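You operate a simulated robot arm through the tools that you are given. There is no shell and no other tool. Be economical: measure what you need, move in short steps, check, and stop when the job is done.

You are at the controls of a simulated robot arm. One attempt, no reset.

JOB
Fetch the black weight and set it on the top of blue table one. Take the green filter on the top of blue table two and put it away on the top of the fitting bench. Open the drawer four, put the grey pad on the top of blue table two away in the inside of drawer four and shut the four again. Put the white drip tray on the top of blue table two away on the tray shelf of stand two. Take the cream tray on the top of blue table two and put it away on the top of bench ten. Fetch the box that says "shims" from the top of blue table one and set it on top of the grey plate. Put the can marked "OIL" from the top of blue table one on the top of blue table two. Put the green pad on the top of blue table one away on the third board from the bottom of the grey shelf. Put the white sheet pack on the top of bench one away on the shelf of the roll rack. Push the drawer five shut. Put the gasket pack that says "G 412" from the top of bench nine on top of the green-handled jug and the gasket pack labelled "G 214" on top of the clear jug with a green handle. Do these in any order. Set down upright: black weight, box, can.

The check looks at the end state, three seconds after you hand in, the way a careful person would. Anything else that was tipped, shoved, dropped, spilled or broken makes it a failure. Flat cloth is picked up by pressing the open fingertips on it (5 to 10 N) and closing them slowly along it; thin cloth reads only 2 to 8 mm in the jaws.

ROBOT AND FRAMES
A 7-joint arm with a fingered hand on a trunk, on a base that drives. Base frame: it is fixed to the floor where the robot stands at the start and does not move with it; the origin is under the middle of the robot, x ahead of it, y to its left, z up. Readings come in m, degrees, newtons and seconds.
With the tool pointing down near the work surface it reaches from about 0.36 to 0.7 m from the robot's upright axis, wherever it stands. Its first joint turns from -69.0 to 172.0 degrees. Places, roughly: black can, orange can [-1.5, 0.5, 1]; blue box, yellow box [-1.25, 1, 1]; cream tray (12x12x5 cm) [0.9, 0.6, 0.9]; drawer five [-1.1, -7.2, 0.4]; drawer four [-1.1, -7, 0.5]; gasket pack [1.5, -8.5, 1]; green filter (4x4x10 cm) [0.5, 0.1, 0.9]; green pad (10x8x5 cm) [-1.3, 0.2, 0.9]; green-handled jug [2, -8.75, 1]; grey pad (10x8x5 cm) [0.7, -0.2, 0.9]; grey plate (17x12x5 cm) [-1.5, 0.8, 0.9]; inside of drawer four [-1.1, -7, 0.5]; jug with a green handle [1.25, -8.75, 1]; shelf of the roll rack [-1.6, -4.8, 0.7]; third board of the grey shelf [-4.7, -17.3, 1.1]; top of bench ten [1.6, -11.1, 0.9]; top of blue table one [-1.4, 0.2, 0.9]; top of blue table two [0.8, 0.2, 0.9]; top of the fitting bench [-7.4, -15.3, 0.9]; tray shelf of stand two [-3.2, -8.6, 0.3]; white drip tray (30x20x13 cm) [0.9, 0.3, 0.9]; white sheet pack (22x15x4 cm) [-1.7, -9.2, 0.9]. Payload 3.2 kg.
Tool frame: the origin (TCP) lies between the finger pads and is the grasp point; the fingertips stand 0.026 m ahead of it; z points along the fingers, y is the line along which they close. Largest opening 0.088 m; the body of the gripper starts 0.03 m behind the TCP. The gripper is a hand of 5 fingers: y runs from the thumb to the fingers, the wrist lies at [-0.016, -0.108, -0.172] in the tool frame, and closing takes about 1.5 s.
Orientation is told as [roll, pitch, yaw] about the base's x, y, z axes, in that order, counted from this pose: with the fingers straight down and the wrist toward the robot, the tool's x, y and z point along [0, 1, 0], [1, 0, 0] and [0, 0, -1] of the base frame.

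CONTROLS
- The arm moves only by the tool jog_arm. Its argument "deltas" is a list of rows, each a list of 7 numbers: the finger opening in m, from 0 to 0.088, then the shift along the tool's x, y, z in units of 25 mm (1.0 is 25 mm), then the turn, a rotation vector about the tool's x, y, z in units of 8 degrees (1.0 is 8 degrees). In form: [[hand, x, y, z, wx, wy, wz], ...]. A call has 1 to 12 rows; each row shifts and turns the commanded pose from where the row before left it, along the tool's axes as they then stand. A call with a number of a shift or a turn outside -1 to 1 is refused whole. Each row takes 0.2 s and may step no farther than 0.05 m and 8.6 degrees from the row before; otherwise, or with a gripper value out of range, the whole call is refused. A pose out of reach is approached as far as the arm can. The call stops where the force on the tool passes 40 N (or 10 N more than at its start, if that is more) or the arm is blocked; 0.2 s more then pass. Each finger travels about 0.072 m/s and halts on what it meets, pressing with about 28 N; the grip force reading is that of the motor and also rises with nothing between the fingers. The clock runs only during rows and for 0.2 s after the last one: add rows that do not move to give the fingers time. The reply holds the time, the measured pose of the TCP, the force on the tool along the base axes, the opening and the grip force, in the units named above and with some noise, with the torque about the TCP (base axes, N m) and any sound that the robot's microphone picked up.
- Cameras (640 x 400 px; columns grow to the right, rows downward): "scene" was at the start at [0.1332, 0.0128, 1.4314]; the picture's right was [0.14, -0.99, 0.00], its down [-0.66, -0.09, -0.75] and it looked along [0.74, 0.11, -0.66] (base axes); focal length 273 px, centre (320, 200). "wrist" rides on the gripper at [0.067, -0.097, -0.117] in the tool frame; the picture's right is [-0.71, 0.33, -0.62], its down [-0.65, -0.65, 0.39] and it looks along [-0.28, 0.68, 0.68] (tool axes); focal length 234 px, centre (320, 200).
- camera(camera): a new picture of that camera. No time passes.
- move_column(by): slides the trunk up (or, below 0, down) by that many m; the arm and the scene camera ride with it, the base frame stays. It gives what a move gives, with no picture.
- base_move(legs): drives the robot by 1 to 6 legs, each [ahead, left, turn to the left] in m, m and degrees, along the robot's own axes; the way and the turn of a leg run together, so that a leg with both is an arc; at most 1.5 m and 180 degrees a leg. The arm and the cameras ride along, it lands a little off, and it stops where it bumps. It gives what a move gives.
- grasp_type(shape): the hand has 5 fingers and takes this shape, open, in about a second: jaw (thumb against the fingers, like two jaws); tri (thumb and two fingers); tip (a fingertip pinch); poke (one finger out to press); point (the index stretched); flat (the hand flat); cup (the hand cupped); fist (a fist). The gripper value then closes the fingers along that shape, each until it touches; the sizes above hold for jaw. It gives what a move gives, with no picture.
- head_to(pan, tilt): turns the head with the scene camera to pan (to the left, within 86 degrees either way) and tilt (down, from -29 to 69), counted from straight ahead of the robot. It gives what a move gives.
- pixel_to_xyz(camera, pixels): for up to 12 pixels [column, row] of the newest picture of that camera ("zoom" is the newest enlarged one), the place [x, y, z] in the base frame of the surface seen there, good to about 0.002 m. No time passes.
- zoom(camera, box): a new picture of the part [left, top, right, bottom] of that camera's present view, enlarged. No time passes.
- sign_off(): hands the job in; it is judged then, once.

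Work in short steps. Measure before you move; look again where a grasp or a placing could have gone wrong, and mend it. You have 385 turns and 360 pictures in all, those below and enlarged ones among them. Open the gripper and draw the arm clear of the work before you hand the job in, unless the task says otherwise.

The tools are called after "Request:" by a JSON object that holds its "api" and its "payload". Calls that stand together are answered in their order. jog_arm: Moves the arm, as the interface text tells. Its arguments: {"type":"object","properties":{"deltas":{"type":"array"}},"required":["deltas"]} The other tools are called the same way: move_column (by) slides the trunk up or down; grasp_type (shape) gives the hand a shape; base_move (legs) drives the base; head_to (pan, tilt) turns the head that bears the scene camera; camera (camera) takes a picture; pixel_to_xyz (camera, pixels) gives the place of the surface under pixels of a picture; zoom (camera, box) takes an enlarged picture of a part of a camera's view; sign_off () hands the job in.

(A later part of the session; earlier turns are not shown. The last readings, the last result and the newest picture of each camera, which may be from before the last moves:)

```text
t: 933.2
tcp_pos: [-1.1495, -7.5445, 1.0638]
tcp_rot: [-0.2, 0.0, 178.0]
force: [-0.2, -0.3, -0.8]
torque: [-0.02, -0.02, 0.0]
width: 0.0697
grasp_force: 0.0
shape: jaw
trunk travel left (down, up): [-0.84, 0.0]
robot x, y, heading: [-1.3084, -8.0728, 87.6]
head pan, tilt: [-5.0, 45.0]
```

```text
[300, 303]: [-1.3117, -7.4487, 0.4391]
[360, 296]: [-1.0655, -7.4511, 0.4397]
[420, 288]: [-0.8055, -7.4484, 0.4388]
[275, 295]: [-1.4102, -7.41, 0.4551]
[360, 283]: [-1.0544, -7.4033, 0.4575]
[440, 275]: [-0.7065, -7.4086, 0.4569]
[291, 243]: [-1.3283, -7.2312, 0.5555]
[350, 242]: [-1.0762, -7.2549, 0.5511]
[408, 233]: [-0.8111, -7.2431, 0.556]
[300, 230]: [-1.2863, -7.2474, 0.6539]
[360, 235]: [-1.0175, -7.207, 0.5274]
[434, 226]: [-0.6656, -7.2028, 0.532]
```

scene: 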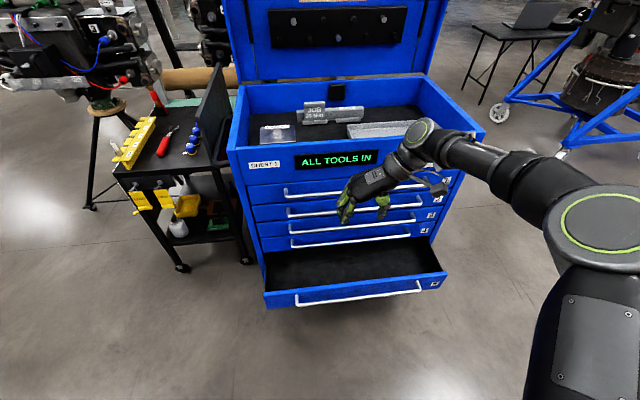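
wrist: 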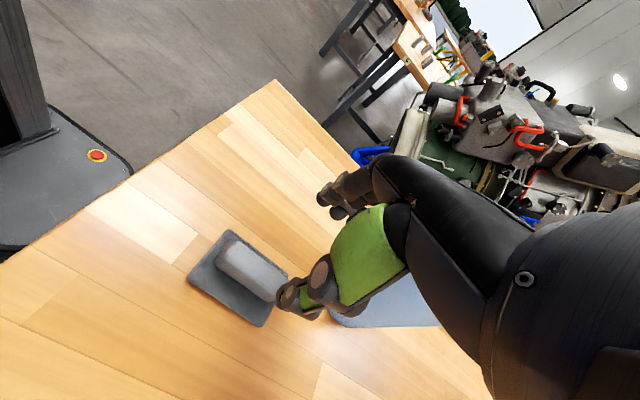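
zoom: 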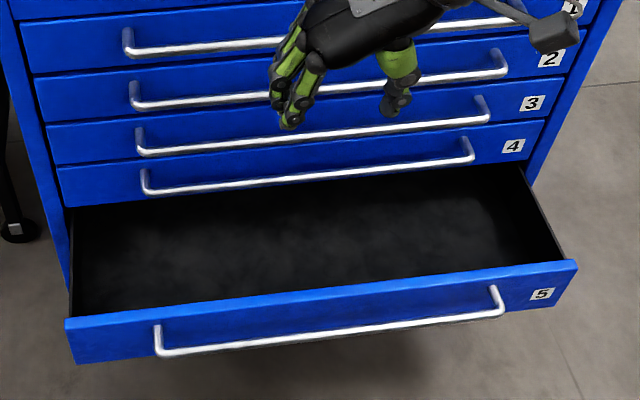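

Handle 5 bar: y -7.45, z 0.44; handle 4 bar: y -7.25, z 0.553 (x -1.33..-0.81). I'll use the hand with the fingers pointing forward; I try rotating into that pose here.

Request:
{"api": "jog_arm", "payload": {"deltas": [[0.07, 0, 0, 0, 0, -0.9, 0], [0.07, 0, 0, 0, 0, -0.9, 0], [0.07, 0, 0, 0, 0, -0.9, 0], [0.07, 0, 0, 0, 0, -0.9, 0], [0.07, 0, 0, 0, 0, -0.9, 0], [0.07, 0, 0, 0, 0, -0.9, 0], [0.07, 0, 0, 0, 0, -0.9, 0], [0.07, 0, 0, 0, 0, -0.9, 0], [0.07, 0, 0, 0, 0, -0.9, 0], [0.07, 0, 0, 0, 0, -0.9, 0], [0.07, 0, 0, 0, 0, -0.9, 0], [0.07, 0, 0, 0, 0, -0.9, 0]]}}

Request:
{"api": "camera", "payload": {"camera": "scene"}}

```text
t: 935.8
tcp_pos: [-1.1732, -7.5421, 1.0662]
tcp_rot: [-77.6, -0.4, -178.7]
force: [-0.5, 0.3, 0.6]
torque: [-0.05, -0.01, 0.02]
width: 0.0699
grasp_force: 0.2
shape: jaw
out of reach, approached as far as the arm can: row 11, 12
trunk travel left (down, up): [-0.84, 0.0]
robot x, y, heading: [-1.3061, -8.0702, 87.7]
head pan, tilt: [-5.0, 45.0]
```

```text
207 pictures are left
```

scene: 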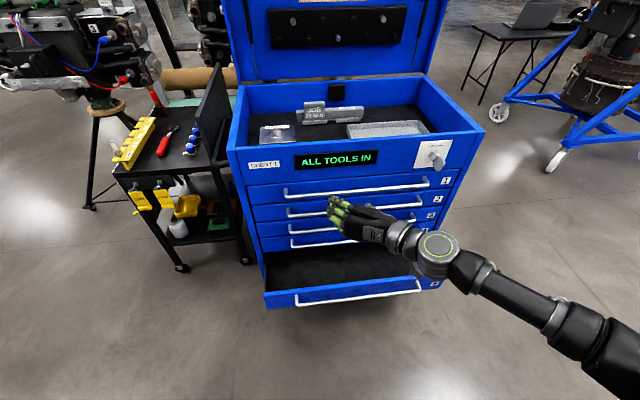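

Pose works (78°). I close the fingers, and lower the trunk so they are level with handle 5.

Request:
{"api": "move_column", "payload": {"by": -0.4}}

Request:
{"api": "move_column", "payload": {"by": -0.25}}

Request:
{"api": "jog_arm", "payload": {"deltas": [[0.03, 0, 0, 0, 0, 0, 0], [0, 0, 0, 0, 0, 0, 0], [0, 0, 0, 0, 0, 0, 0], [0, 0, 0, 0, 0, 0, 0], [0, 0, 0, 0, 0, 0, 0]]}}

Request:
{"api": "camera", "payload": {"camera": "scene"}}

```text
t: 939.7
tcp_pos: [-1.1731, -7.5431, 0.6639]
tcp_rot: [-77.2, -0.5, -178.7]
force: [-0.8, 0.0, -0.4]
torque: [0.02, -0.01, 0.0]
width: 0.0697
grasp_force: 0.1
shape: jaw
trunk travel left (down, up): [-0.44, 0.4]
robot x, y, heading: [-1.307, -8.0723, 87.9]
head pan, tilt: [-5.0, 45.0]
```

```text
t: 942.2
tcp_pos: [-1.172, -7.543, 0.4139]
tcp_rot: [-77.2, -0.5, -178.7]
force: [0.6, 0.2, -1.0]
torque: [0.01, -0.01, -0.01]
width: 0.0696
grasp_force: 0.1
shape: jaw
trunk travel left (down, up): [-0.19, 0.65]
robot x, y, heading: [-1.3118, -8.0686, 87.9]
head pan, tilt: [-5.0, 45.0]
```

```text
t: 943.4
tcp_pos: [-1.1729, -7.5439, 0.4145]
tcp_rot: [-77.2, -0.4, -178.8]
force: [0.7, 0.4, 0.1]
torque: [0.01, 0.03, 0.01]
width: 0.0
grasp_force: 27.8
shape: jaw
trunk travel left (down, up): [-0.19, 0.65]
robot x, y, heading: [-1.3078, -8.0673, 87.8]
head pan, tilt: [-5.0, 45.0]
```

```text
206 pictures are left
```

scene: 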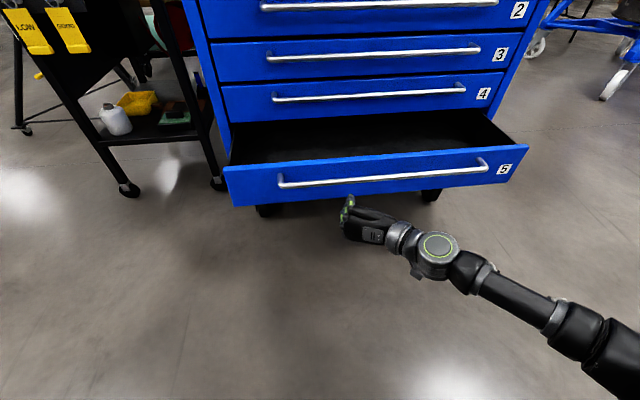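

Fingers are just in front of drawer 5. I push with the base, first 0.18 m.

Request:
{"api": "base_move", "payload": {"legs": [[0.18, 0, 0]]}}

Request:
{"api": "camera", "payload": {"camera": "scene"}}

```text
t: 944.9
tcp_pos: [-1.1645, -7.366, 0.4137]
tcp_rot: [-77.2, -0.4, -178.9]
force: [0.2, 0.3, 0.2]
torque: [0.02, 0.0, 0.02]
width: 0.0001
grasp_force: 27.9
shape: jaw
trunk travel left (down, up): [-0.19, 0.65]
robot x, y, heading: [-1.3039, -7.8951, 87.4]
head pan, tilt: [-5.0, 45.0]
```

```text
205 pictures are left
```

scene: 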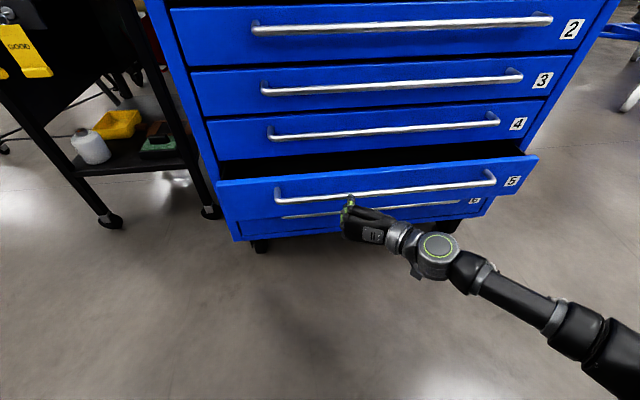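

Drawer 5 is sliding in. I push the remaining ~0.09 m.

Request:
{"api": "base_move", "payload": {"legs": [[0.085, 0, 0]]}}

Request:
{"api": "camera", "payload": {"camera": "scene"}}

Request:
{"api": "pixel_to_xyz", "payload": {"camera": "scene", "pixels": [[290, 195], [420, 180], [300, 135], [450, 130], [280, 175], [250, 145]]}}

```text
t: 946.0
tcp_pos: [-1.1597, -7.2801, 0.4138]
tcp_rot: [-77.3, -0.4, -179.0]
force: [-0.6, -16.7, 1.9]
torque: [0.4, -0.06, -0.12]
width: 0.0
grasp_force: 28.3
shape: jaw
trunk travel left (down, up): [-0.19, 0.65]
robot x, y, heading: [-1.2975, -7.8069, 87.8]
head pan, tilt: [-5.0, 45.0]
```

```text
204 pictures are left
```

scene: 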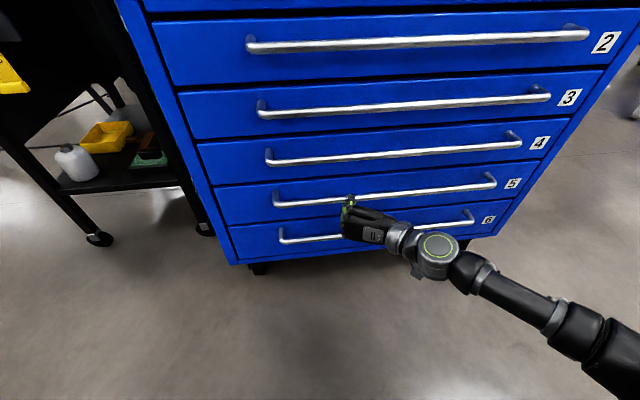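

```text
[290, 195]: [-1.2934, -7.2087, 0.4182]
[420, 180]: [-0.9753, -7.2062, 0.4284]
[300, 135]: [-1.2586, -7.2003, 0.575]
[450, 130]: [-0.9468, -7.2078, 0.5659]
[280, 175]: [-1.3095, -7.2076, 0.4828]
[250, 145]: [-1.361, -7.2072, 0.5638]
```

Drawer 5 is shut (face flush at y -7.207). I back off and roll the hand so that thumb and fingers close vertically.

Request:
{"api": "base_move", "payload": {"legs": [[-0.22, 0, 0]]}}

Request:
{"api": "jog_arm", "payload": {"deltas": [[0.06, 0, 0, 0, 0, 0, -0.9], [0.06, 0, 0, 0, 0, 0, -0.9], [0.06, 0, 0, 0, 0, 0, -0.9], [0.06, 0, 0, 0, 0, 0, -0.9], [0.06, 0, 0, 0, 0, 0, -0.9], [0.06, 0, 0, 0, 0, 0, -0.9]]}}

Request:
{"api": "camera", "payload": {"camera": "scene"}}

```text
t: 947.7
tcp_pos: [-1.1665, -7.5021, 0.4136]
tcp_rot: [-77.2, -0.4, -179.3]
force: [0.1, -0.3, 0.8]
torque: [0.01, -0.01, 0.01]
width: 0.0
grasp_force: 27.9
shape: jaw
trunk travel left (down, up): [-0.19, 0.65]
robot x, y, heading: [-1.3073, -8.0299, 87.4]
head pan, tilt: [-5.0, 45.0]
```

```text
t: 949.1
tcp_pos: [-1.1738, -7.5021, 0.4127]
tcp_rot: [-73.5, 37.8, -168.2]
force: [-0.7, 1.0, 0.1]
torque: [0.01, 0.0, 0.01]
width: 0.06
grasp_force: 0.1
shape: jaw
out of reach, approached as far as the arm can: row 2
trunk travel left (down, up): [-0.19, 0.65]
robot x, y, heading: [-1.3033, -8.0297, 87.5]
head pan, tilt: [-5.0, 45.0]
```

```text
203 pictures are left
```

scene: 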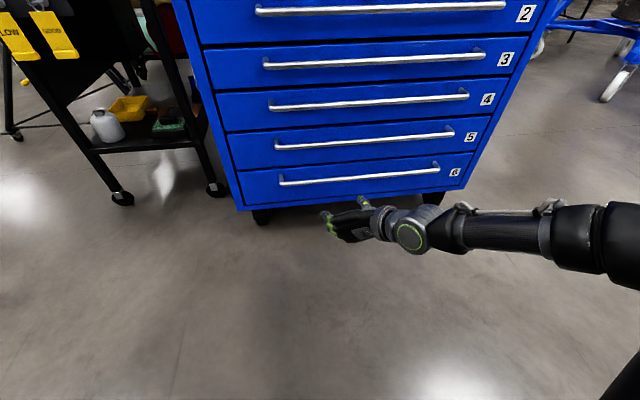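

It rolls fine; I continue the remaining ~45°.

Request:
{"api": "jog_arm", "payload": {"deltas": [[0.06, 0, 0, 0, 0, 0, -0.9], [0.06, 0, 0, 0, 0, 0, -0.9], [0.06, 0, 0, 0, 0, 0, -0.9], [0.06, 0, 0, 0, 0, 0, -0.9], [0.06, 0, 0, 0, 0, 0, -0.9], [0.06, 0, 0, 0, 0, 0, -0.9], [0.06, 0, 0, 0, 0, 0, 0]]}}

Request:
{"api": "camera", "payload": {"camera": "scene"}}

Request:
{"api": "camera", "payload": {"camera": "wrist"}}

```text
t: 950.7
tcp_pos: [-1.174, -7.5003, 0.4138]
tcp_rot: [-30.8, 75.0, -120.0]
force: [-0.1, -0.5, 0.4]
torque: [-0.01, -0.01, 0.0]
width: 0.0601
grasp_force: 0.0
shape: jaw
trunk travel left (down, up): [-0.19, 0.65]
robot x, y, heading: [-1.3051, -8.0312, 87.3]
head pan, tilt: [-5.0, 45.0]
```

```text
202 pictures are left
```

scene: 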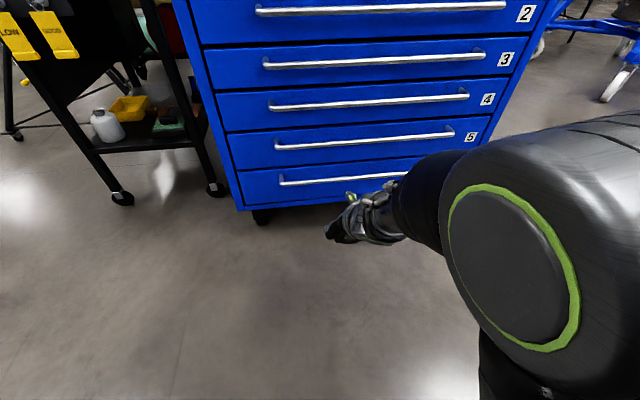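

```text
201 pictures are left
```

wrist: 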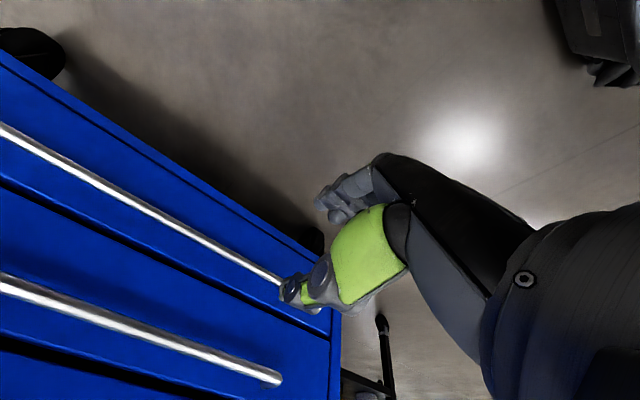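

Excellent: fingers forward, jaws vertical. I add the last 8°, raise to handle-4 height (z 0.553).

Request:
{"api": "jog_arm", "payload": {"deltas": [[0.06, 0, 0, 0, 0, 0, -0.9], [0.06, 0, 0, 0, 0, 0, 0]]}}

Request:
{"api": "move_column", "payload": {"by": 0.141}}

Request:
{"api": "camera", "payload": {"camera": "wrist"}}

Request:
{"api": "camera", "payload": {"camera": "scene"}}

```text
t: 951.3
tcp_pos: [-1.1744, -7.5018, 0.4135]
tcp_rot: [-2.8, 77.1, -91.2]
force: [-0.1, -0.3, 0.9]
torque: [0.0, -0.03, 0.02]
width: 0.0603
grasp_force: 0.0
shape: jaw
trunk travel left (down, up): [-0.19, 0.65]
robot x, y, heading: [-1.3045, -8.032, 87.2]
head pan, tilt: [-5.0, 45.0]
```

```text
t: 953.0
tcp_pos: [-1.1748, -7.5013, 0.5547]
tcp_rot: [-3.1, 77.1, -91.5]
force: [-0.1, 0.6, -1.4]
torque: [0.03, -0.02, 0.01]
width: 0.0599
grasp_force: 0.0
shape: jaw
trunk travel left (down, up): [-0.331, 0.509]
robot x, y, heading: [-1.308, -8.0325, 87.4]
head pan, tilt: [-5.0, 45.0]
```

```text
200 pictures are left
```

wrist: 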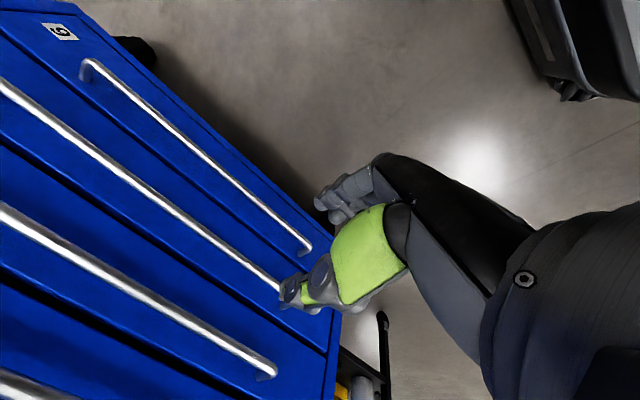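

```text
199 pictures are left
```

scene: 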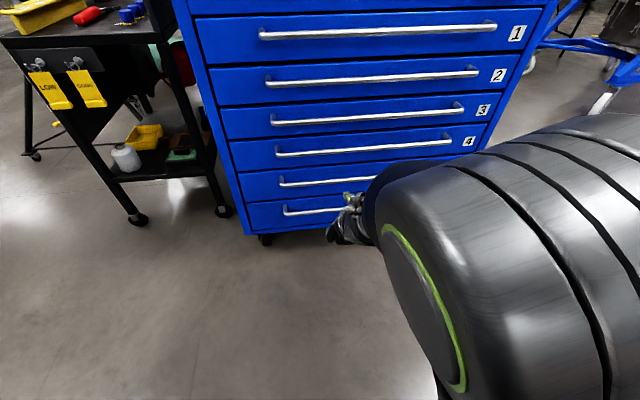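

I re-measure handle 4's bar from here before driving in.

Request:
{"api": "zoom", "payload": {"camera": "scene", "box": [230, 90, 500, 230]}}

Request:
{"api": "pixel_to_xyz", "payload": {"camera": "scene", "pixels": [[290, 154], [320, 152], [350, 149], [380, 147], [300, 122], [350, 117], [300, 184], [350, 178]]}}

```text
2.37 times, centred on (365, 160) of scene
```

zoom: 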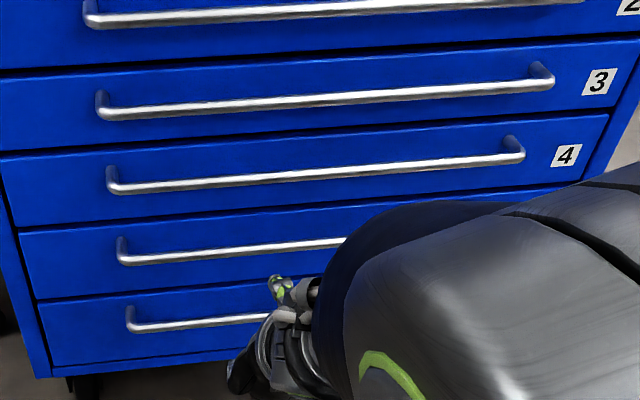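

```text
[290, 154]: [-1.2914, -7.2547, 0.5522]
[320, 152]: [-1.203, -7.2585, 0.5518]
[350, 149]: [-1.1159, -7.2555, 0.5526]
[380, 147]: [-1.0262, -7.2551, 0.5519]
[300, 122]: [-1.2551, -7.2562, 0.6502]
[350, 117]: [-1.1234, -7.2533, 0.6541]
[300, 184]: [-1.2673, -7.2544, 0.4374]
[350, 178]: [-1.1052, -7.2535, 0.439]
```

Bar centre y≈-7.25, z≈0.548. Lower 6 mm and drive in 0.243 m.

Request:
{"api": "move_column", "payload": {"by": -0.006}}

Request:
{"api": "base_move", "payload": {"legs": [[0.243, 0, 0]]}}

Request:
{"api": "camera", "payload": {"camera": "wrist"}}

Request:
{"api": "camera", "payload": {"camera": "scene"}}

```text
t: 953.6
tcp_pos: [-1.1745, -7.5008, 0.5478]
tcp_rot: [-3.0, 77.1, -91.5]
force: [0.8, -0.5, -0.1]
torque: [0.02, 0.02, -0.02]
width: 0.0599
grasp_force: 0.1
shape: jaw
trunk travel left (down, up): [-0.325, 0.515]
robot x, y, heading: [-1.3048, -8.0287, 87.5]
head pan, tilt: [-5.0, 45.0]
```

```text
t: 955.3
tcp_pos: [-1.1663, -7.2642, 0.5492]
tcp_rot: [-3.1, 77.1, -91.4]
force: [-0.2, 0.7, -0.2]
torque: [0.0, 0.01, 0.0]
width: 0.0601
grasp_force: 0.0
shape: jaw
trunk travel left (down, up): [-0.325, 0.515]
robot x, y, heading: [-1.2975, -7.7907, 87.5]
head pan, tilt: [-5.0, 45.0]
```

```text
197 pictures are left
```

wrist: 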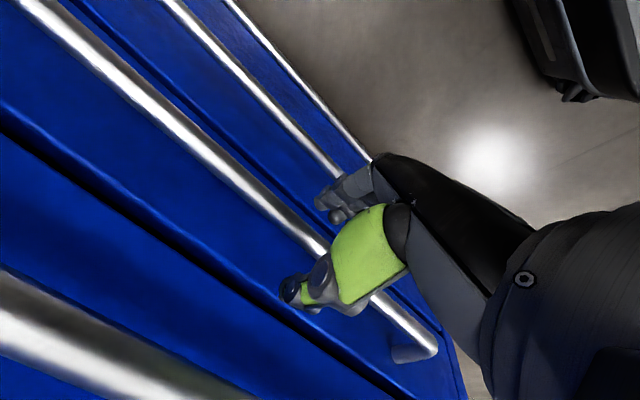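

```text
196 pictures are left
```

scene: 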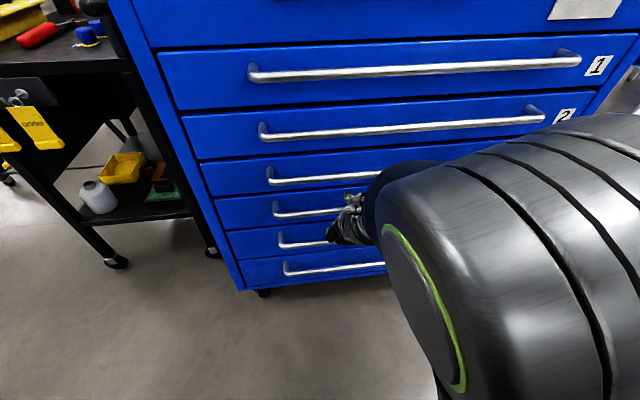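

The bar lies between thumb and fingers. I close the hand on it.

Request:
{"api": "jog_arm", "payload": {"deltas": [[0.06, 0, 0, 0.3, 0, 0, 0], [0.04, 0, 0, 0, 0, 0, 0], [0.02, 0, 0, 0, 0, 0, 0], [0, 0, 0, 0, 0, 0, 0], [0, 0, 0, 0, 0, 0, 0], [0, 0, 0, 0, 0, 0, 0], [0, 0, 0, 0, 0, 0, 0]]}}

Request:
{"api": "camera", "payload": {"camera": "wrist"}}

```text
t: 956.9
tcp_pos: [-1.166, -7.2558, 0.5473]
tcp_rot: [-3.1, 77.1, -91.3]
force: [1.5, 4.1, -1.5]
torque: [-0.05, -0.12, 0.07]
width: 0.0041
grasp_force: 27.7
shape: jaw
trunk travel left (down, up): [-0.325, 0.515]
robot x, y, heading: [-1.2964, -7.7903, 87.6]
head pan, tilt: [-5.0, 45.0]
```

```text
195 pictures are left
```

wrist: 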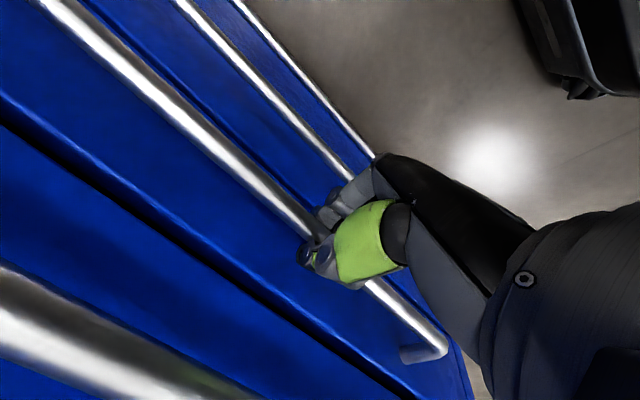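

Gripped. I pull back 0.25 m with the base.

Request:
{"api": "base_move", "payload": {"legs": [[-0.25, 0, 0]]}}

Request:
{"api": "camera", "payload": {"camera": "scene"}}

```text
t: 958.8
tcp_pos: [-1.1708, -7.5094, 0.5477]
tcp_rot: [-2.1, 77.0, -90.9]
force: [27.8, -1.2, 0.8]
torque: [0.06, -0.26, -0.12]
width: 0.0056
grasp_force: 27.5
shape: jaw
trunk travel left (down, up): [-0.325, 0.515]
robot x, y, heading: [-1.3069, -8.0456, 87.5]
head pan, tilt: [-5.0, 45.0]
```

```text
194 pictures are left
```

scene: 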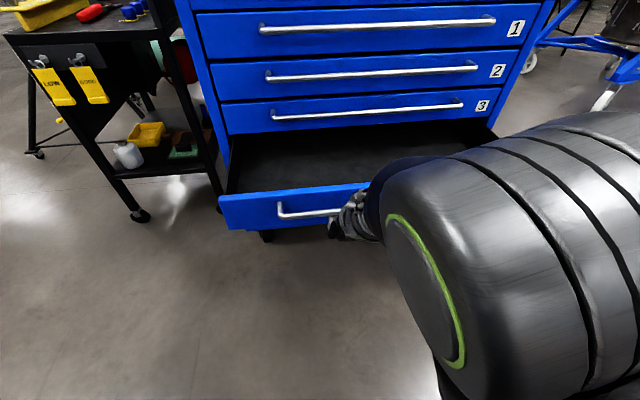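

Drawer 4 opened 0.25 m. I relax the grip to lose the sideways load, re-grip and pull 0.1 m more.

Request:
{"api": "jog_arm", "payload": {"deltas": [[0.03, 0, 0, 0, 0, 0, 0], [0.03, 0, 0, 0, 0, 0, 0], [0.03, 0, 0, 0, 0, 0, 0], [0, 0, 0, 0, 0, 0, 0], [0, 0, 0, 0, 0, 0, 0], [0, 0, 0, 0, 0, 0, 0], [0, 0, 0, 0, 0, 0, 0]]}}

Request:
{"api": "base_move", "payload": {"legs": [[-0.1, 0, 0]]}}

Request:
{"api": "camera", "payload": {"camera": "scene"}}

```text
t: 960.4
tcp_pos: [-1.1731, -7.5075, 0.547]
tcp_rot: [-1.2, 76.9, -90.0]
force: [-0.8, 2.5, -0.9]
torque: [-0.01, -0.14, 0.09]
width: 0.0039
grasp_force: 28.0
shape: jaw
trunk travel left (down, up): [-0.325, 0.515]
robot x, y, heading: [-1.3052, -8.046, 87.7]
head pan, tilt: [-5.0, 45.0]
```

```text
t: 961.5
tcp_pos: [-1.1737, -7.6103, 0.5477]
tcp_rot: [-1.1, 77.1, -90.1]
force: [18.5, -1.7, 2.3]
torque: [0.0, -0.16, 0.03]
width: 0.0045
grasp_force: 27.9
shape: jaw
trunk travel left (down, up): [-0.325, 0.515]
robot x, y, heading: [-1.3081, -8.1436, 87.7]
head pan, tilt: [-5.0, 45.0]
```

```text
193 pictures are left
```

scene: 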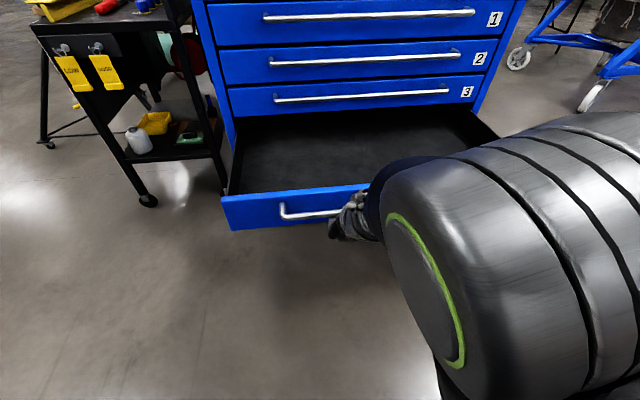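

Open 0.35 m – enough. I release, back away and undo the hand rotations.

Request:
{"api": "jog_arm", "payload": {"deltas": [[0.03, 0, 0, 0, 0, 0, 0], [0.06, 0, 0, 0, 0, 0, 0], [0.07, 0, 0, 0, 0, 0, 0], [0.07, 0, 0, 0, 0, 0, 0], [0.07, 0, 0, 0, 0, 0, 0]]}}

Request:
{"api": "base_move", "payload": {"legs": [[-0.2, 0, 0]]}}

Request:
{"api": "jog_arm", "payload": {"deltas": [[0.07, 0, 0, 0, 0, 0, 0.95], [0.07, 0, 0, 0, 0, 0, 0.95], [0.07, 0, 0, 0, 0, 0, 0.95], [0.07, 0, 0, 0, 0, 0, 0.95], [0.07, 0, 0, 0, 0, 0, 0.95], [0.07, 0, 0, 0, 0, 0, 0.95], [0.07, 0, 0, 0, 0, 0, 0.95], [0.07, 0, 0, 0, 0, 0, 0.95], [0.07, 0, 0, 0, 0, 0, 0.95], [0.07, 0, 0, 0, 0, 0, 0.95], [0.07, 0, 0, 0, 0, 0, 0.95], [0.07, 0, 0, 0, 0, 0, 0.7]]}}

Request:
{"api": "jog_arm", "payload": {"deltas": [[0.07, 0, 0, 0, 0, 0.9, 0], [0.07, 0, 0, 0, 0, 0.9, 0], [0.07, 0, 0, 0, 0, 0.9, 0], [0.07, 0, 0, 0, 0, 0.9, 0], [0.07, 0, 0, 0, 0, 0.9, 0], [0.07, 0, 0, 0, 0, 0.9, 0], [0.07, 0, 0, 0, 0, 0.9, 0], [0.07, 0, 0, 0, 0, 0.9, 0], [0.07, 0, 0, 0, 0, 0.9, 0], [0.07, 0, 0, 0, 0, 0.9, 0], [0.07, 0, 0, 0, 0, 0.7, 0]]}}

Request:
{"api": "camera", "payload": {"camera": "scene"}}

```text
t: 962.7
tcp_pos: [-1.1754, -7.6099, 0.5481]
tcp_rot: [-0.7, 77.0, -89.7]
force: [0.0, 0.8, 0.0]
torque: [0.03, -0.03, 0.01]
width: 0.0694
grasp_force: 0.1
shape: jaw
trunk travel left (down, up): [-0.325, 0.515]
robot x, y, heading: [-1.3118, -8.1433, 87.5]
head pan, tilt: [-5.0, 45.0]
```

```text
t: 964.3
tcp_pos: [-1.1821, -7.8118, 0.548]
tcp_rot: [-0.7, 77.0, -89.7]
force: [0.4, 0.2, 0.1]
torque: [0.04, -0.01, -0.03]
width: 0.0696
grasp_force: 0.0
shape: jaw
trunk travel left (down, up): [-0.325, 0.515]
robot x, y, heading: [-1.3174, -8.3462, 87.3]
head pan, tilt: [-5.0, 45.0]
```

```text
t: 966.9
tcp_pos: [-1.1832, -7.8105, 0.5483]
tcp_rot: [-77.1, 0.5, -178.9]
force: [-1.4, 0.1, -0.1]
torque: [0.02, 0.0, -0.03]
width: 0.0694
grasp_force: 0.0
shape: jaw
trunk travel left (down, up): [-0.325, 0.515]
robot x, y, heading: [-1.3184, -8.3495, 87.8]
head pan, tilt: [-5.0, 45.0]
```

```text
t: 969.3
tcp_pos: [-1.1831, -7.8112, 0.5474]
tcp_rot: [0.7, 0.7, -178.8]
force: [-0.1, 0.4, 0.7]
torque: [-0.01, 0.0, 0.01]
width: 0.0695
grasp_force: 0.1
shape: jaw
trunk travel left (down, up): [-0.325, 0.515]
robot x, y, heading: [-1.3168, -8.3468, 87.4]
head pan, tilt: [-5.0, 45.0]
```

```text
192 pictures are left
```

scene: 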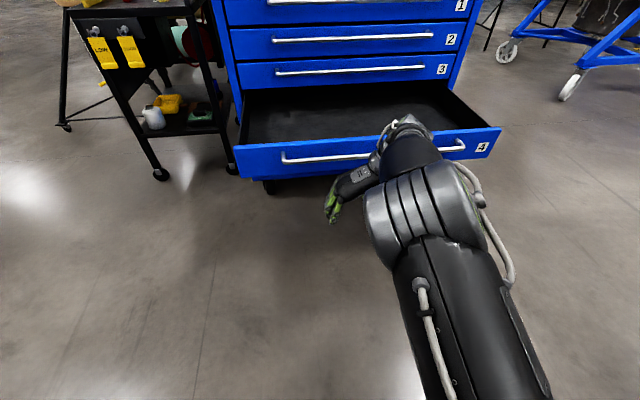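

I measure the drawer's inside, then raise the trunk.

Request:
{"api": "pixel_to_xyz", "payload": {"camera": "scene", "pixels": [[280, 120], [330, 115], [400, 105], [280, 138], [240, 150], [498, 130], [300, 147], [270, 95]]}}

Request:
{"api": "move_column", "payload": {"by": 0.4}}

Request:
{"api": "move_column", "payload": {"by": 0.11}}

Request:
{"api": "camera", "payload": {"camera": "scene"}}

```text
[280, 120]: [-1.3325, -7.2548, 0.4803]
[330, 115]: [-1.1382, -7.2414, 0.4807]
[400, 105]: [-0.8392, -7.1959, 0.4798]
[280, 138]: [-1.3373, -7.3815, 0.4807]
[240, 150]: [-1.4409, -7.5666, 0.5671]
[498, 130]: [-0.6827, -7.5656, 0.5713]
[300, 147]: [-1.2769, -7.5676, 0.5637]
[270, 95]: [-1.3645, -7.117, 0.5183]
```

```text
t: 973.1
tcp_pos: [-1.1841, -7.8105, 0.9472]
tcp_rot: [0.5, 0.5, -178.8]
force: [0.2, -0.5, 0.2]
torque: [0.02, -0.01, 0.01]
width: 0.0695
grasp_force: 0.2
shape: jaw
trunk travel left (down, up): [-0.725, 0.115]
robot x, y, heading: [-1.3155, -8.3451, 87.7]
head pan, tilt: [-5.0, 45.0]
```

```text
t: 974.6
tcp_pos: [-1.1838, -7.8115, 1.0568]
tcp_rot: [0.6, 0.6, -178.8]
force: [0.0, 0.9, -0.3]
torque: [0.0, -0.01, -0.02]
width: 0.0694
grasp_force: 0.1
shape: jaw
trunk travel left (down, up): [-0.835, 0.005]
robot x, y, heading: [-1.3181, -8.348, 87.7]
head pan, tilt: [-5.0, 45.0]
```

```text
191 pictures are left
```

scene: 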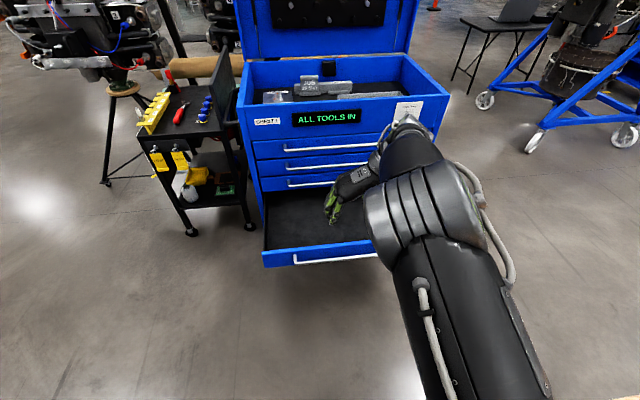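

Drawer floor z 0.48. Now I go back to fetch the pad: forward, turn east, drive, turn to face the bench.

Request:
{"api": "base_move", "payload": {"legs": [[0.55, 0, 0], [0, 0, -88], [1.04, 0, 0], [0, 0, -90]]}}

Request:
{"api": "head_to", "payload": {"pan": -10, "tilt": 45}}

Request:
{"api": "camera", "payload": {"camera": "scene"}}

Request:
{"api": "camera", "payload": {"camera": "wrist"}}

```text
t: 990.4
tcp_pos: [-0.4028, -8.3696, 1.0569]
tcp_rot: [0.6, 0.7, 1.3]
force: [0.0, -0.1, 0.0]
torque: [-0.02, -0.01, -0.01]
width: 0.0699
grasp_force: 0.2
shape: jaw
trunk travel left (down, up): [-0.835, 0.005]
robot x, y, heading: [-0.2701, -7.8356, -92.1]
head pan, tilt: [-5.0, 45.0]
```

```text
t: 991.0
tcp_pos: [-0.4017, -8.3701, 1.0565]
tcp_rot: [0.5, 0.6, 1.4]
force: [0.2, 0.5, -0.4]
torque: [-0.03, 0.0, -0.02]
width: 0.0696
grasp_force: 0.0
shape: jaw
trunk travel left (down, up): [-0.835, 0.005]
robot x, y, heading: [-0.2718, -7.8308, -92.2]
head pan, tilt: [-10.0, 45.0]
```

```text
190 pictures are left
```

scene: 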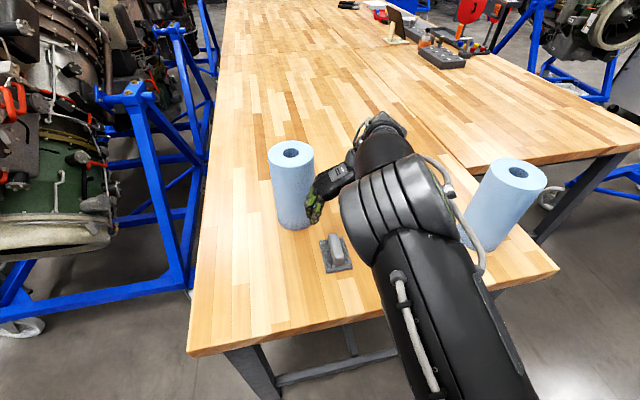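

```text
189 pictures are left
```

wrist: 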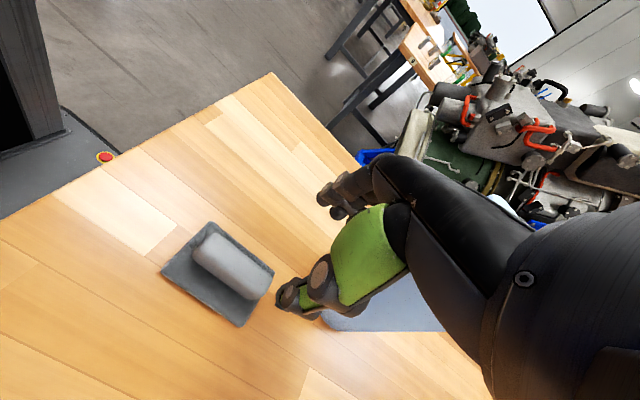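

I correct 2 cm to the recorded release pose, lower and close on the block.

Request:
{"api": "jog_arm", "payload": {"deltas": [[0.07, 0.45, -0.25, 0, 0, 0, 0.1], [0.07, 0.45, -0.25, 0, 0, 0, 0.1], [0.07, 0, 0, 0.8, 0, 0, 0], [0.07, 0, 0, 0.9, 0, 0, 0], [0.07, 0, 0, 0.9, 0, 0, 0], [0.07, 0, 0, 0.9, 0, 0, 0], [0.07, 0, 0, 0.5, 0, 0, 0], [0.07, 0, 0, 0, 0, 0, 0]]}}

Request:
{"api": "camera", "payload": {"camera": "wrist"}}

```text
t: 992.8
tcp_pos: [-0.4172, -8.3453, 0.9565]
tcp_rot: [0.6, 0.6, -0.2]
force: [-0.6, 1.0, 1.1]
torque: [-0.03, -0.01, -0.05]
width: 0.0694
grasp_force: 0.1
shape: jaw
trunk travel left (down, up): [-0.835, 0.005]
robot x, y, heading: [-0.2696, -7.8322, -92.4]
head pan, tilt: [-10.0, 45.0]
```

```text
188 pictures are left
```

wrist: 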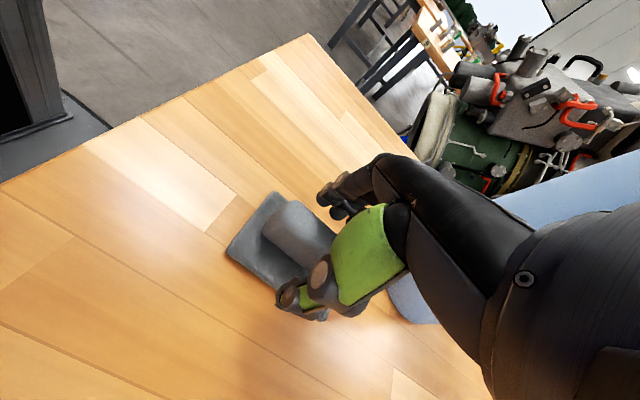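

Request:
{"api": "jog_arm", "payload": {"deltas": [[0.07, 0, 0, 0.45, 0, 0, 0], [0.07, 0, 0, 0, 0, 0, 0], [0.04, 0, 0, 0, 0, 0, 0], [0.02, 0, 0, 0, 0, 0, 0], [0, 0, 0, 0, 0, 0, 0], [0, 0, 0, 0, 0, 0, 0], [0, 0, 0, 0, 0, 0, 0], [0, 0, 0, 0, 0, 0, 0]]}}

Request:
{"api": "jog_arm", "payload": {"deltas": [[0, 0, 0, -0.5, 0, 0, 0], [0, 0, 0, -0.9, 0, 0, 0], [0, 0, 0, -0.9, 0, 0, 0], [0, 0, 0, -0.9, 0, 0, 0], [0, 0, 0, -0.9, 0, 0, 0], [0, 0, 0, -0.9, 0, 0, 0], [0, 0, 0, 0, 0, 0, 0]]}}

Request:
{"api": "camera", "payload": {"camera": "wrist"}}

```text
t: 994.6
tcp_pos: [-0.4158, -8.3456, 0.9479]
tcp_rot: [0.6, 0.6, -0.2]
force: [-0.1, 0.7, -0.1]
torque: [0.01, 0.0, 0.04]
width: 0.0208
grasp_force: 27.8
shape: jaw
trunk travel left (down, up): [-0.835, 0.005]
robot x, y, heading: [-0.2693, -7.8342, -92.1]
head pan, tilt: [-10.0, 45.0]
```

```text
t: 996.2
tcp_pos: [-0.4149, -8.3479, 1.0698]
tcp_rot: [0.7, 0.6, -0.2]
force: [0.1, -0.3, -1.7]
torque: [0.0, -0.04, -0.02]
width: 0.021
grasp_force: 27.8
shape: jaw
trunk travel left (down, up): [-0.835, 0.005]
robot x, y, heading: [-0.2711, -7.8326, -92.2]
head pan, tilt: [-10.0, 45.0]
```

```text
187 pictures are left
```

wrist: 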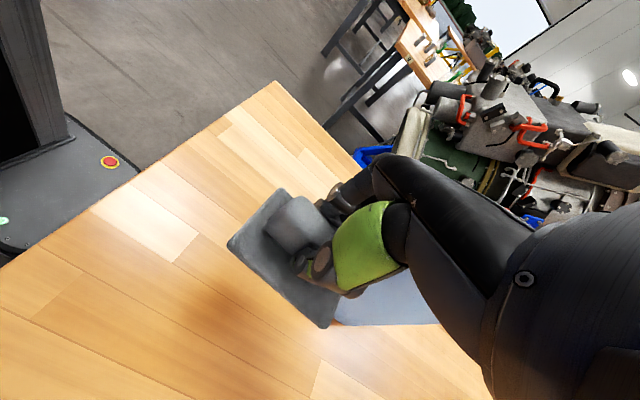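

Pad held. Same way back to the chest.

Request:
{"api": "base_move", "payload": {"legs": [[0, 0, 180], [0, 0, 92], [1.0, 0, 0], [0, 0.33, 0], [0, 0, -90]]}}

Request:
{"api": "head_to", "payload": {"pan": -5, "tilt": 50}}

Request:
{"api": "camera", "payload": {"camera": "scene"}}

```text
t: 1018.0
tcp_pos: [-1.1174, -7.557, 1.0701]
tcp_rot: [0.6, 0.6, 177.1]
force: [0.0, -0.5, -1.5]
torque: [-0.02, 0.01, -0.02]
width: 0.0206
grasp_force: 28.0
shape: jaw
trunk travel left (down, up): [-0.835, 0.005]
robot x, y, heading: [-1.2872, -8.0633, 85.3]
head pan, tilt: [-10.0, 45.0]
```

```text
t: 1018.6
tcp_pos: [-1.1182, -7.556, 1.0692]
tcp_rot: [0.7, 0.6, 177.0]
force: [0.3, -0.2, -0.8]
torque: [0.0, 0.02, -0.01]
width: 0.0208
grasp_force: 28.5
shape: jaw
trunk travel left (down, up): [-0.835, 0.005]
robot x, y, heading: [-1.2936, -8.0629, 84.9]
head pan, tilt: [-5.0, 50.0]
```

```text
186 pictures are left
```

scene: 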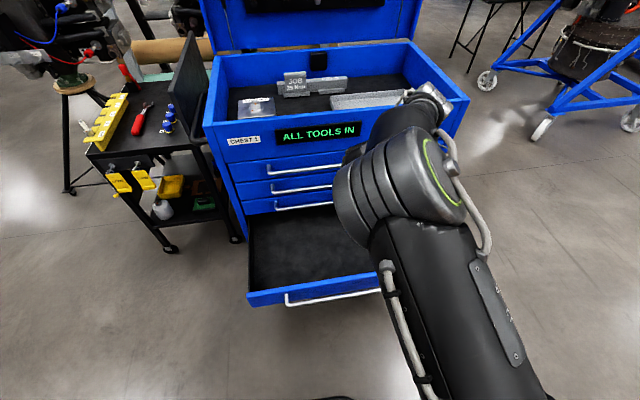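

I check how far forward the wrist joint reaches, before lowering beside the chest.

Request:
{"api": "pixel_to_xyz", "payload": {"camera": "scene", "pixels": [[435, 92], [412, 95], [445, 115], [400, 115], [370, 130], [430, 160], [350, 155]]}}

Request:
{"api": "camera", "payload": {"camera": "wrist"}}

```text
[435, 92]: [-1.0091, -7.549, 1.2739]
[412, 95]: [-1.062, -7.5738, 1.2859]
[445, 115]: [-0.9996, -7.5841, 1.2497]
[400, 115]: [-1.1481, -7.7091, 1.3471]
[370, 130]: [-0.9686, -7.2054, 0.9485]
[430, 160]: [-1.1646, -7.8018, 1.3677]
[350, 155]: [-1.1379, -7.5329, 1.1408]
```

```text
185 pictures are left
```

wrist: 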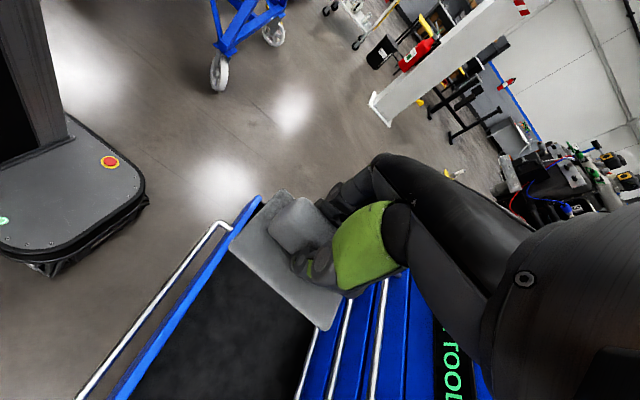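

Wrist stays behind y≈-7.5; safe. I move 0.15 m in and lower the trunk.

Request:
{"api": "base_move", "payload": {"legs": [[0.15, 0, 0]]}}

Request:
{"api": "move_column", "payload": {"by": -0.4}}

Request:
{"api": "camera", "payload": {"camera": "wrist"}}

Request:
{"api": "camera", "payload": {"camera": "scene"}}

```text
t: 1020.0
tcp_pos: [-1.1069, -7.4091, 1.0708]
tcp_rot: [0.6, 0.6, 177.1]
force: [0.3, 0.5, -0.4]
torque: [0.02, -0.02, 0.02]
width: 0.0209
grasp_force: 27.9
shape: jaw
trunk travel left (down, up): [-0.835, 0.005]
robot x, y, heading: [-1.2765, -7.9206, 85.2]
head pan, tilt: [-5.0, 50.0]
```

```text
t: 1023.9
tcp_pos: [-1.1066, -7.4098, 0.6698]
tcp_rot: [0.7, 0.6, 177.1]
force: [0.1, 0.0, -1.2]
torque: [0.02, -0.04, 0.01]
width: 0.0206
grasp_force: 28.0
shape: jaw
trunk travel left (down, up): [-0.435, 0.405]
robot x, y, heading: [-1.2774, -7.9174, 85.3]
head pan, tilt: [-5.0, 50.0]
```

```text
184 pictures are left
```

wrist: 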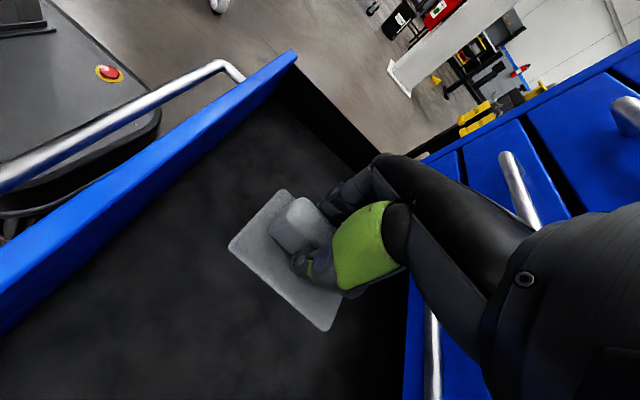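

```text
183 pictures are left
```

scene: 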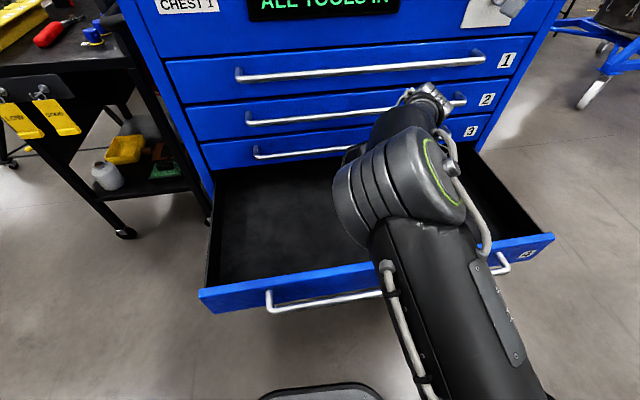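

Over the drawer. I lower the last 13 cm, release and check.

Request:
{"api": "move_column", "payload": {"by": -0.134}}

Request:
{"api": "jog_arm", "payload": {"deltas": [[0, 0, 0, 0.1, 0, 0, 0], [0, 0, 0, 0.1, 0, 0, 0], [0, 0, 0, 0, 0, 0, 0], [0.024, 0, 0, 0, 0, 0, 0], [0.03, 0, 0, 0, 0, 0, 0], [0.045, 0, 0, 0, 0, 0, 0], [0.06, 0, 0, 0, 0, 0, 0], [0.07, 0, 0, 0, 0, 0, 0], [0.07, 0, 0, 0, 0, 0, 0]]}}

Request:
{"api": "move_column", "payload": {"by": 0.15}}

Request:
{"api": "camera", "payload": {"camera": "wrist"}}

```text
t: 1025.5
tcp_pos: [-1.108, -7.4094, 0.535]
tcp_rot: [0.6, 0.6, 177.1]
force: [-0.7, -0.6, -1.5]
torque: [0.0, 0.0, -0.01]
width: 0.0209
grasp_force: 27.5
shape: jaw
trunk travel left (down, up): [-0.301, 0.539]
robot x, y, heading: [-1.2742, -7.9193, 85.2]
head pan, tilt: [-5.0, 50.0]
```

```text
t: 1027.5
tcp_pos: [-1.1064, -7.4102, 0.531]
tcp_rot: [0.5, 0.6, 177.1]
force: [-0.9, 0.5, 0.0]
torque: [-0.01, 0.03, -0.03]
width: 0.0696
grasp_force: 0.0
shape: jaw
trunk travel left (down, up): [-0.301, 0.539]
robot x, y, heading: [-1.2745, -7.9121, 85.1]
head pan, tilt: [-5.0, 50.0]
```

```text
t: 1029.2
tcp_pos: [-1.1073, -7.4099, 0.681]
tcp_rot: [0.6, 0.6, 177.2]
force: [-0.7, -0.8, 0.5]
torque: [0.02, 0.01, -0.03]
width: 0.0696
grasp_force: 0.0
shape: jaw
trunk travel left (down, up): [-0.451, 0.389]
robot x, y, heading: [-1.2758, -7.9143, 85.5]
head pan, tilt: [-5.0, 50.0]
```

```text
182 pictures are left
```

wrist: 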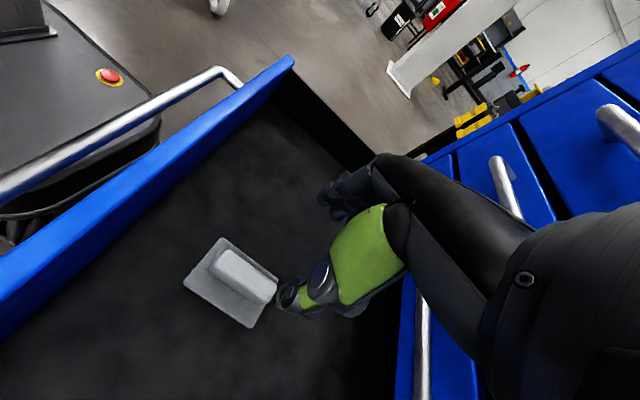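

The pad lies in drawer four. I back off, turn the fingers forward again and close them to push.

Request:
{"api": "base_move", "payload": {"legs": [[-0.4, 0, 2]]}}

Request:
{"api": "jog_arm", "payload": {"deltas": [[0.07, 0, 0, 0, 0, -0.9, 0], [0.07, 0, 0, 0, 0, -0.9, 0], [0.07, 0, 0, 0, 0, -0.9, 0], [0.07, 0, 0, 0, 0, -0.9, 0], [0.07, 0, 0, 0, 0, -0.9, 0], [0.05, 0, 0, 0, 0, -0.9, 0], [0.03, 0, 0, 0, 0, -0.9, 0], [0, 0, 0, 0, 0, -0.9, 0], [0, 0, 0, 0, 0, -0.9, 0], [0, 0, 0, 0, 0, -0.6, 0], [0, 0, 0, 0, 0, 0, 0]]}}

Request:
{"api": "camera", "payload": {"camera": "scene"}}

```text
t: 1031.7
tcp_pos: [-1.1529, -7.7994, 0.6803]
tcp_rot: [0.5, 0.6, 179.6]
force: [0.7, 0.3, -0.1]
torque: [0.0, -0.01, -0.01]
width: 0.0698
grasp_force: 0.0
shape: jaw
trunk travel left (down, up): [-0.451, 0.389]
robot x, y, heading: [-1.2986, -8.3121, 87.5]
head pan, tilt: [-5.0, 50.0]
```

```text
t: 1034.1
tcp_pos: [-1.1536, -7.7985, 0.6811]
tcp_rot: [-69.2, 0.6, 179.6]
force: [0.7, -0.4, -0.9]
torque: [-0.02, 0.01, 0.03]
width: 0.0001
grasp_force: 28.5
shape: jaw
trunk travel left (down, up): [-0.451, 0.389]
robot x, y, heading: [-1.3036, -8.3117, 87.5]
head pan, tilt: [-5.0, 50.0]
```

```text
181 pictures are left
```

scene: 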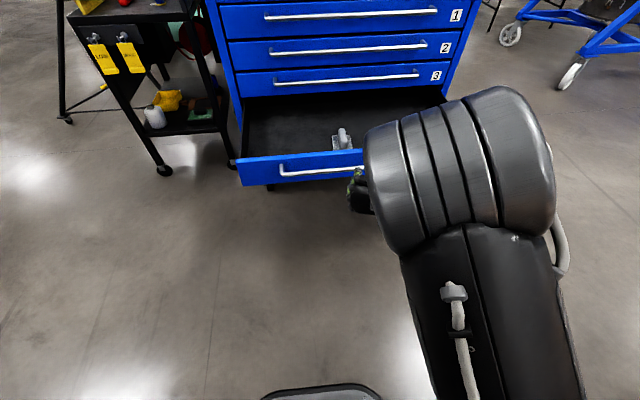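

Lower to handle height and push: first 0.42 m.

Request:
{"api": "move_column", "payload": {"by": -0.155}}

Request:
{"api": "base_move", "payload": {"legs": [[0.42, 0, 0]]}}

Request:
{"api": "camera", "payload": {"camera": "scene"}}

```text
t: 1035.9
tcp_pos: [-1.1538, -7.7981, 0.5261]
tcp_rot: [-69.0, 0.7, 179.6]
force: [0.0, -0.5, 0.1]
torque: [0.0, 0.0, -0.01]
width: 0.0
grasp_force: 27.7
shape: jaw
trunk travel left (down, up): [-0.296, 0.544]
robot x, y, heading: [-1.3002, -8.311, 87.6]
head pan, tilt: [-5.0, 50.0]
```

```text
t: 1038.5
tcp_pos: [-1.1376, -7.3665, 0.5255]
tcp_rot: [-69.0, 0.6, 179.8]
force: [0.4, 0.9, -0.2]
torque: [-0.01, 0.0, 0.01]
width: 0.0
grasp_force: 27.8
shape: jaw
trunk travel left (down, up): [-0.296, 0.544]
robot x, y, heading: [-1.2817, -7.8801, 87.6]
head pan, tilt: [-5.0, 50.0]
```

```text
180 pictures are left
```

scene: 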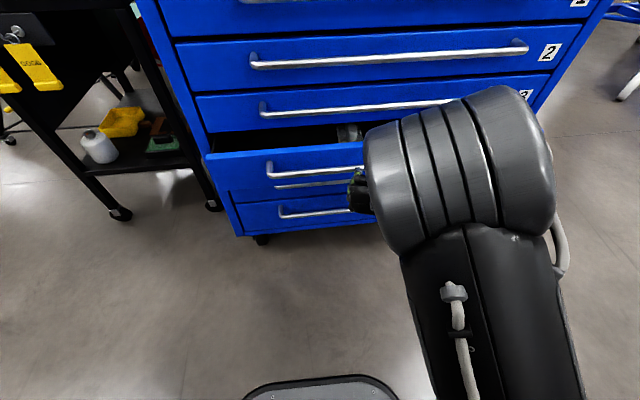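

Nearly shut; push the last 0.09 m.

Request:
{"api": "base_move", "payload": {"legs": [[0.088, 0, 0]]}}

Request:
{"api": "camera", "payload": {"camera": "scene"}}

Request:
{"api": "pixel_to_xyz", "payload": {"camera": "scene", "pixels": [[255, 160], [230, 170], [250, 110], [245, 205], [300, 190]]}}

```text
t: 1039.6
tcp_pos: [-1.1337, -7.2831, 0.5207]
tcp_rot: [-68.2, 0.7, 179.7]
force: [3.4, -15.4, -26.9]
torque: [-0.41, 0.12, -0.12]
width: 0.0
grasp_force: 27.8
shape: jaw
trunk travel left (down, up): [-0.296, 0.544]
robot x, y, heading: [-1.284, -7.796, 87.7]
head pan, tilt: [-5.0, 50.0]
```

```text
179 pictures are left
```

scene: 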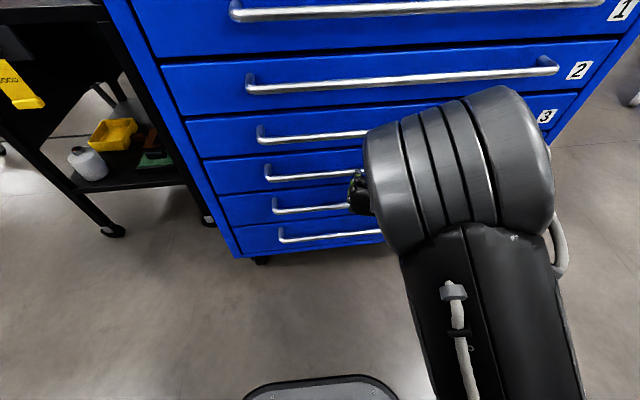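

```text
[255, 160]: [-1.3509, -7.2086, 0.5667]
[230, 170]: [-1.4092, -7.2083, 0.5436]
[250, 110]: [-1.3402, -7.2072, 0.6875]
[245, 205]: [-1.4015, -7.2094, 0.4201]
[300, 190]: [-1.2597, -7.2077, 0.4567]
```

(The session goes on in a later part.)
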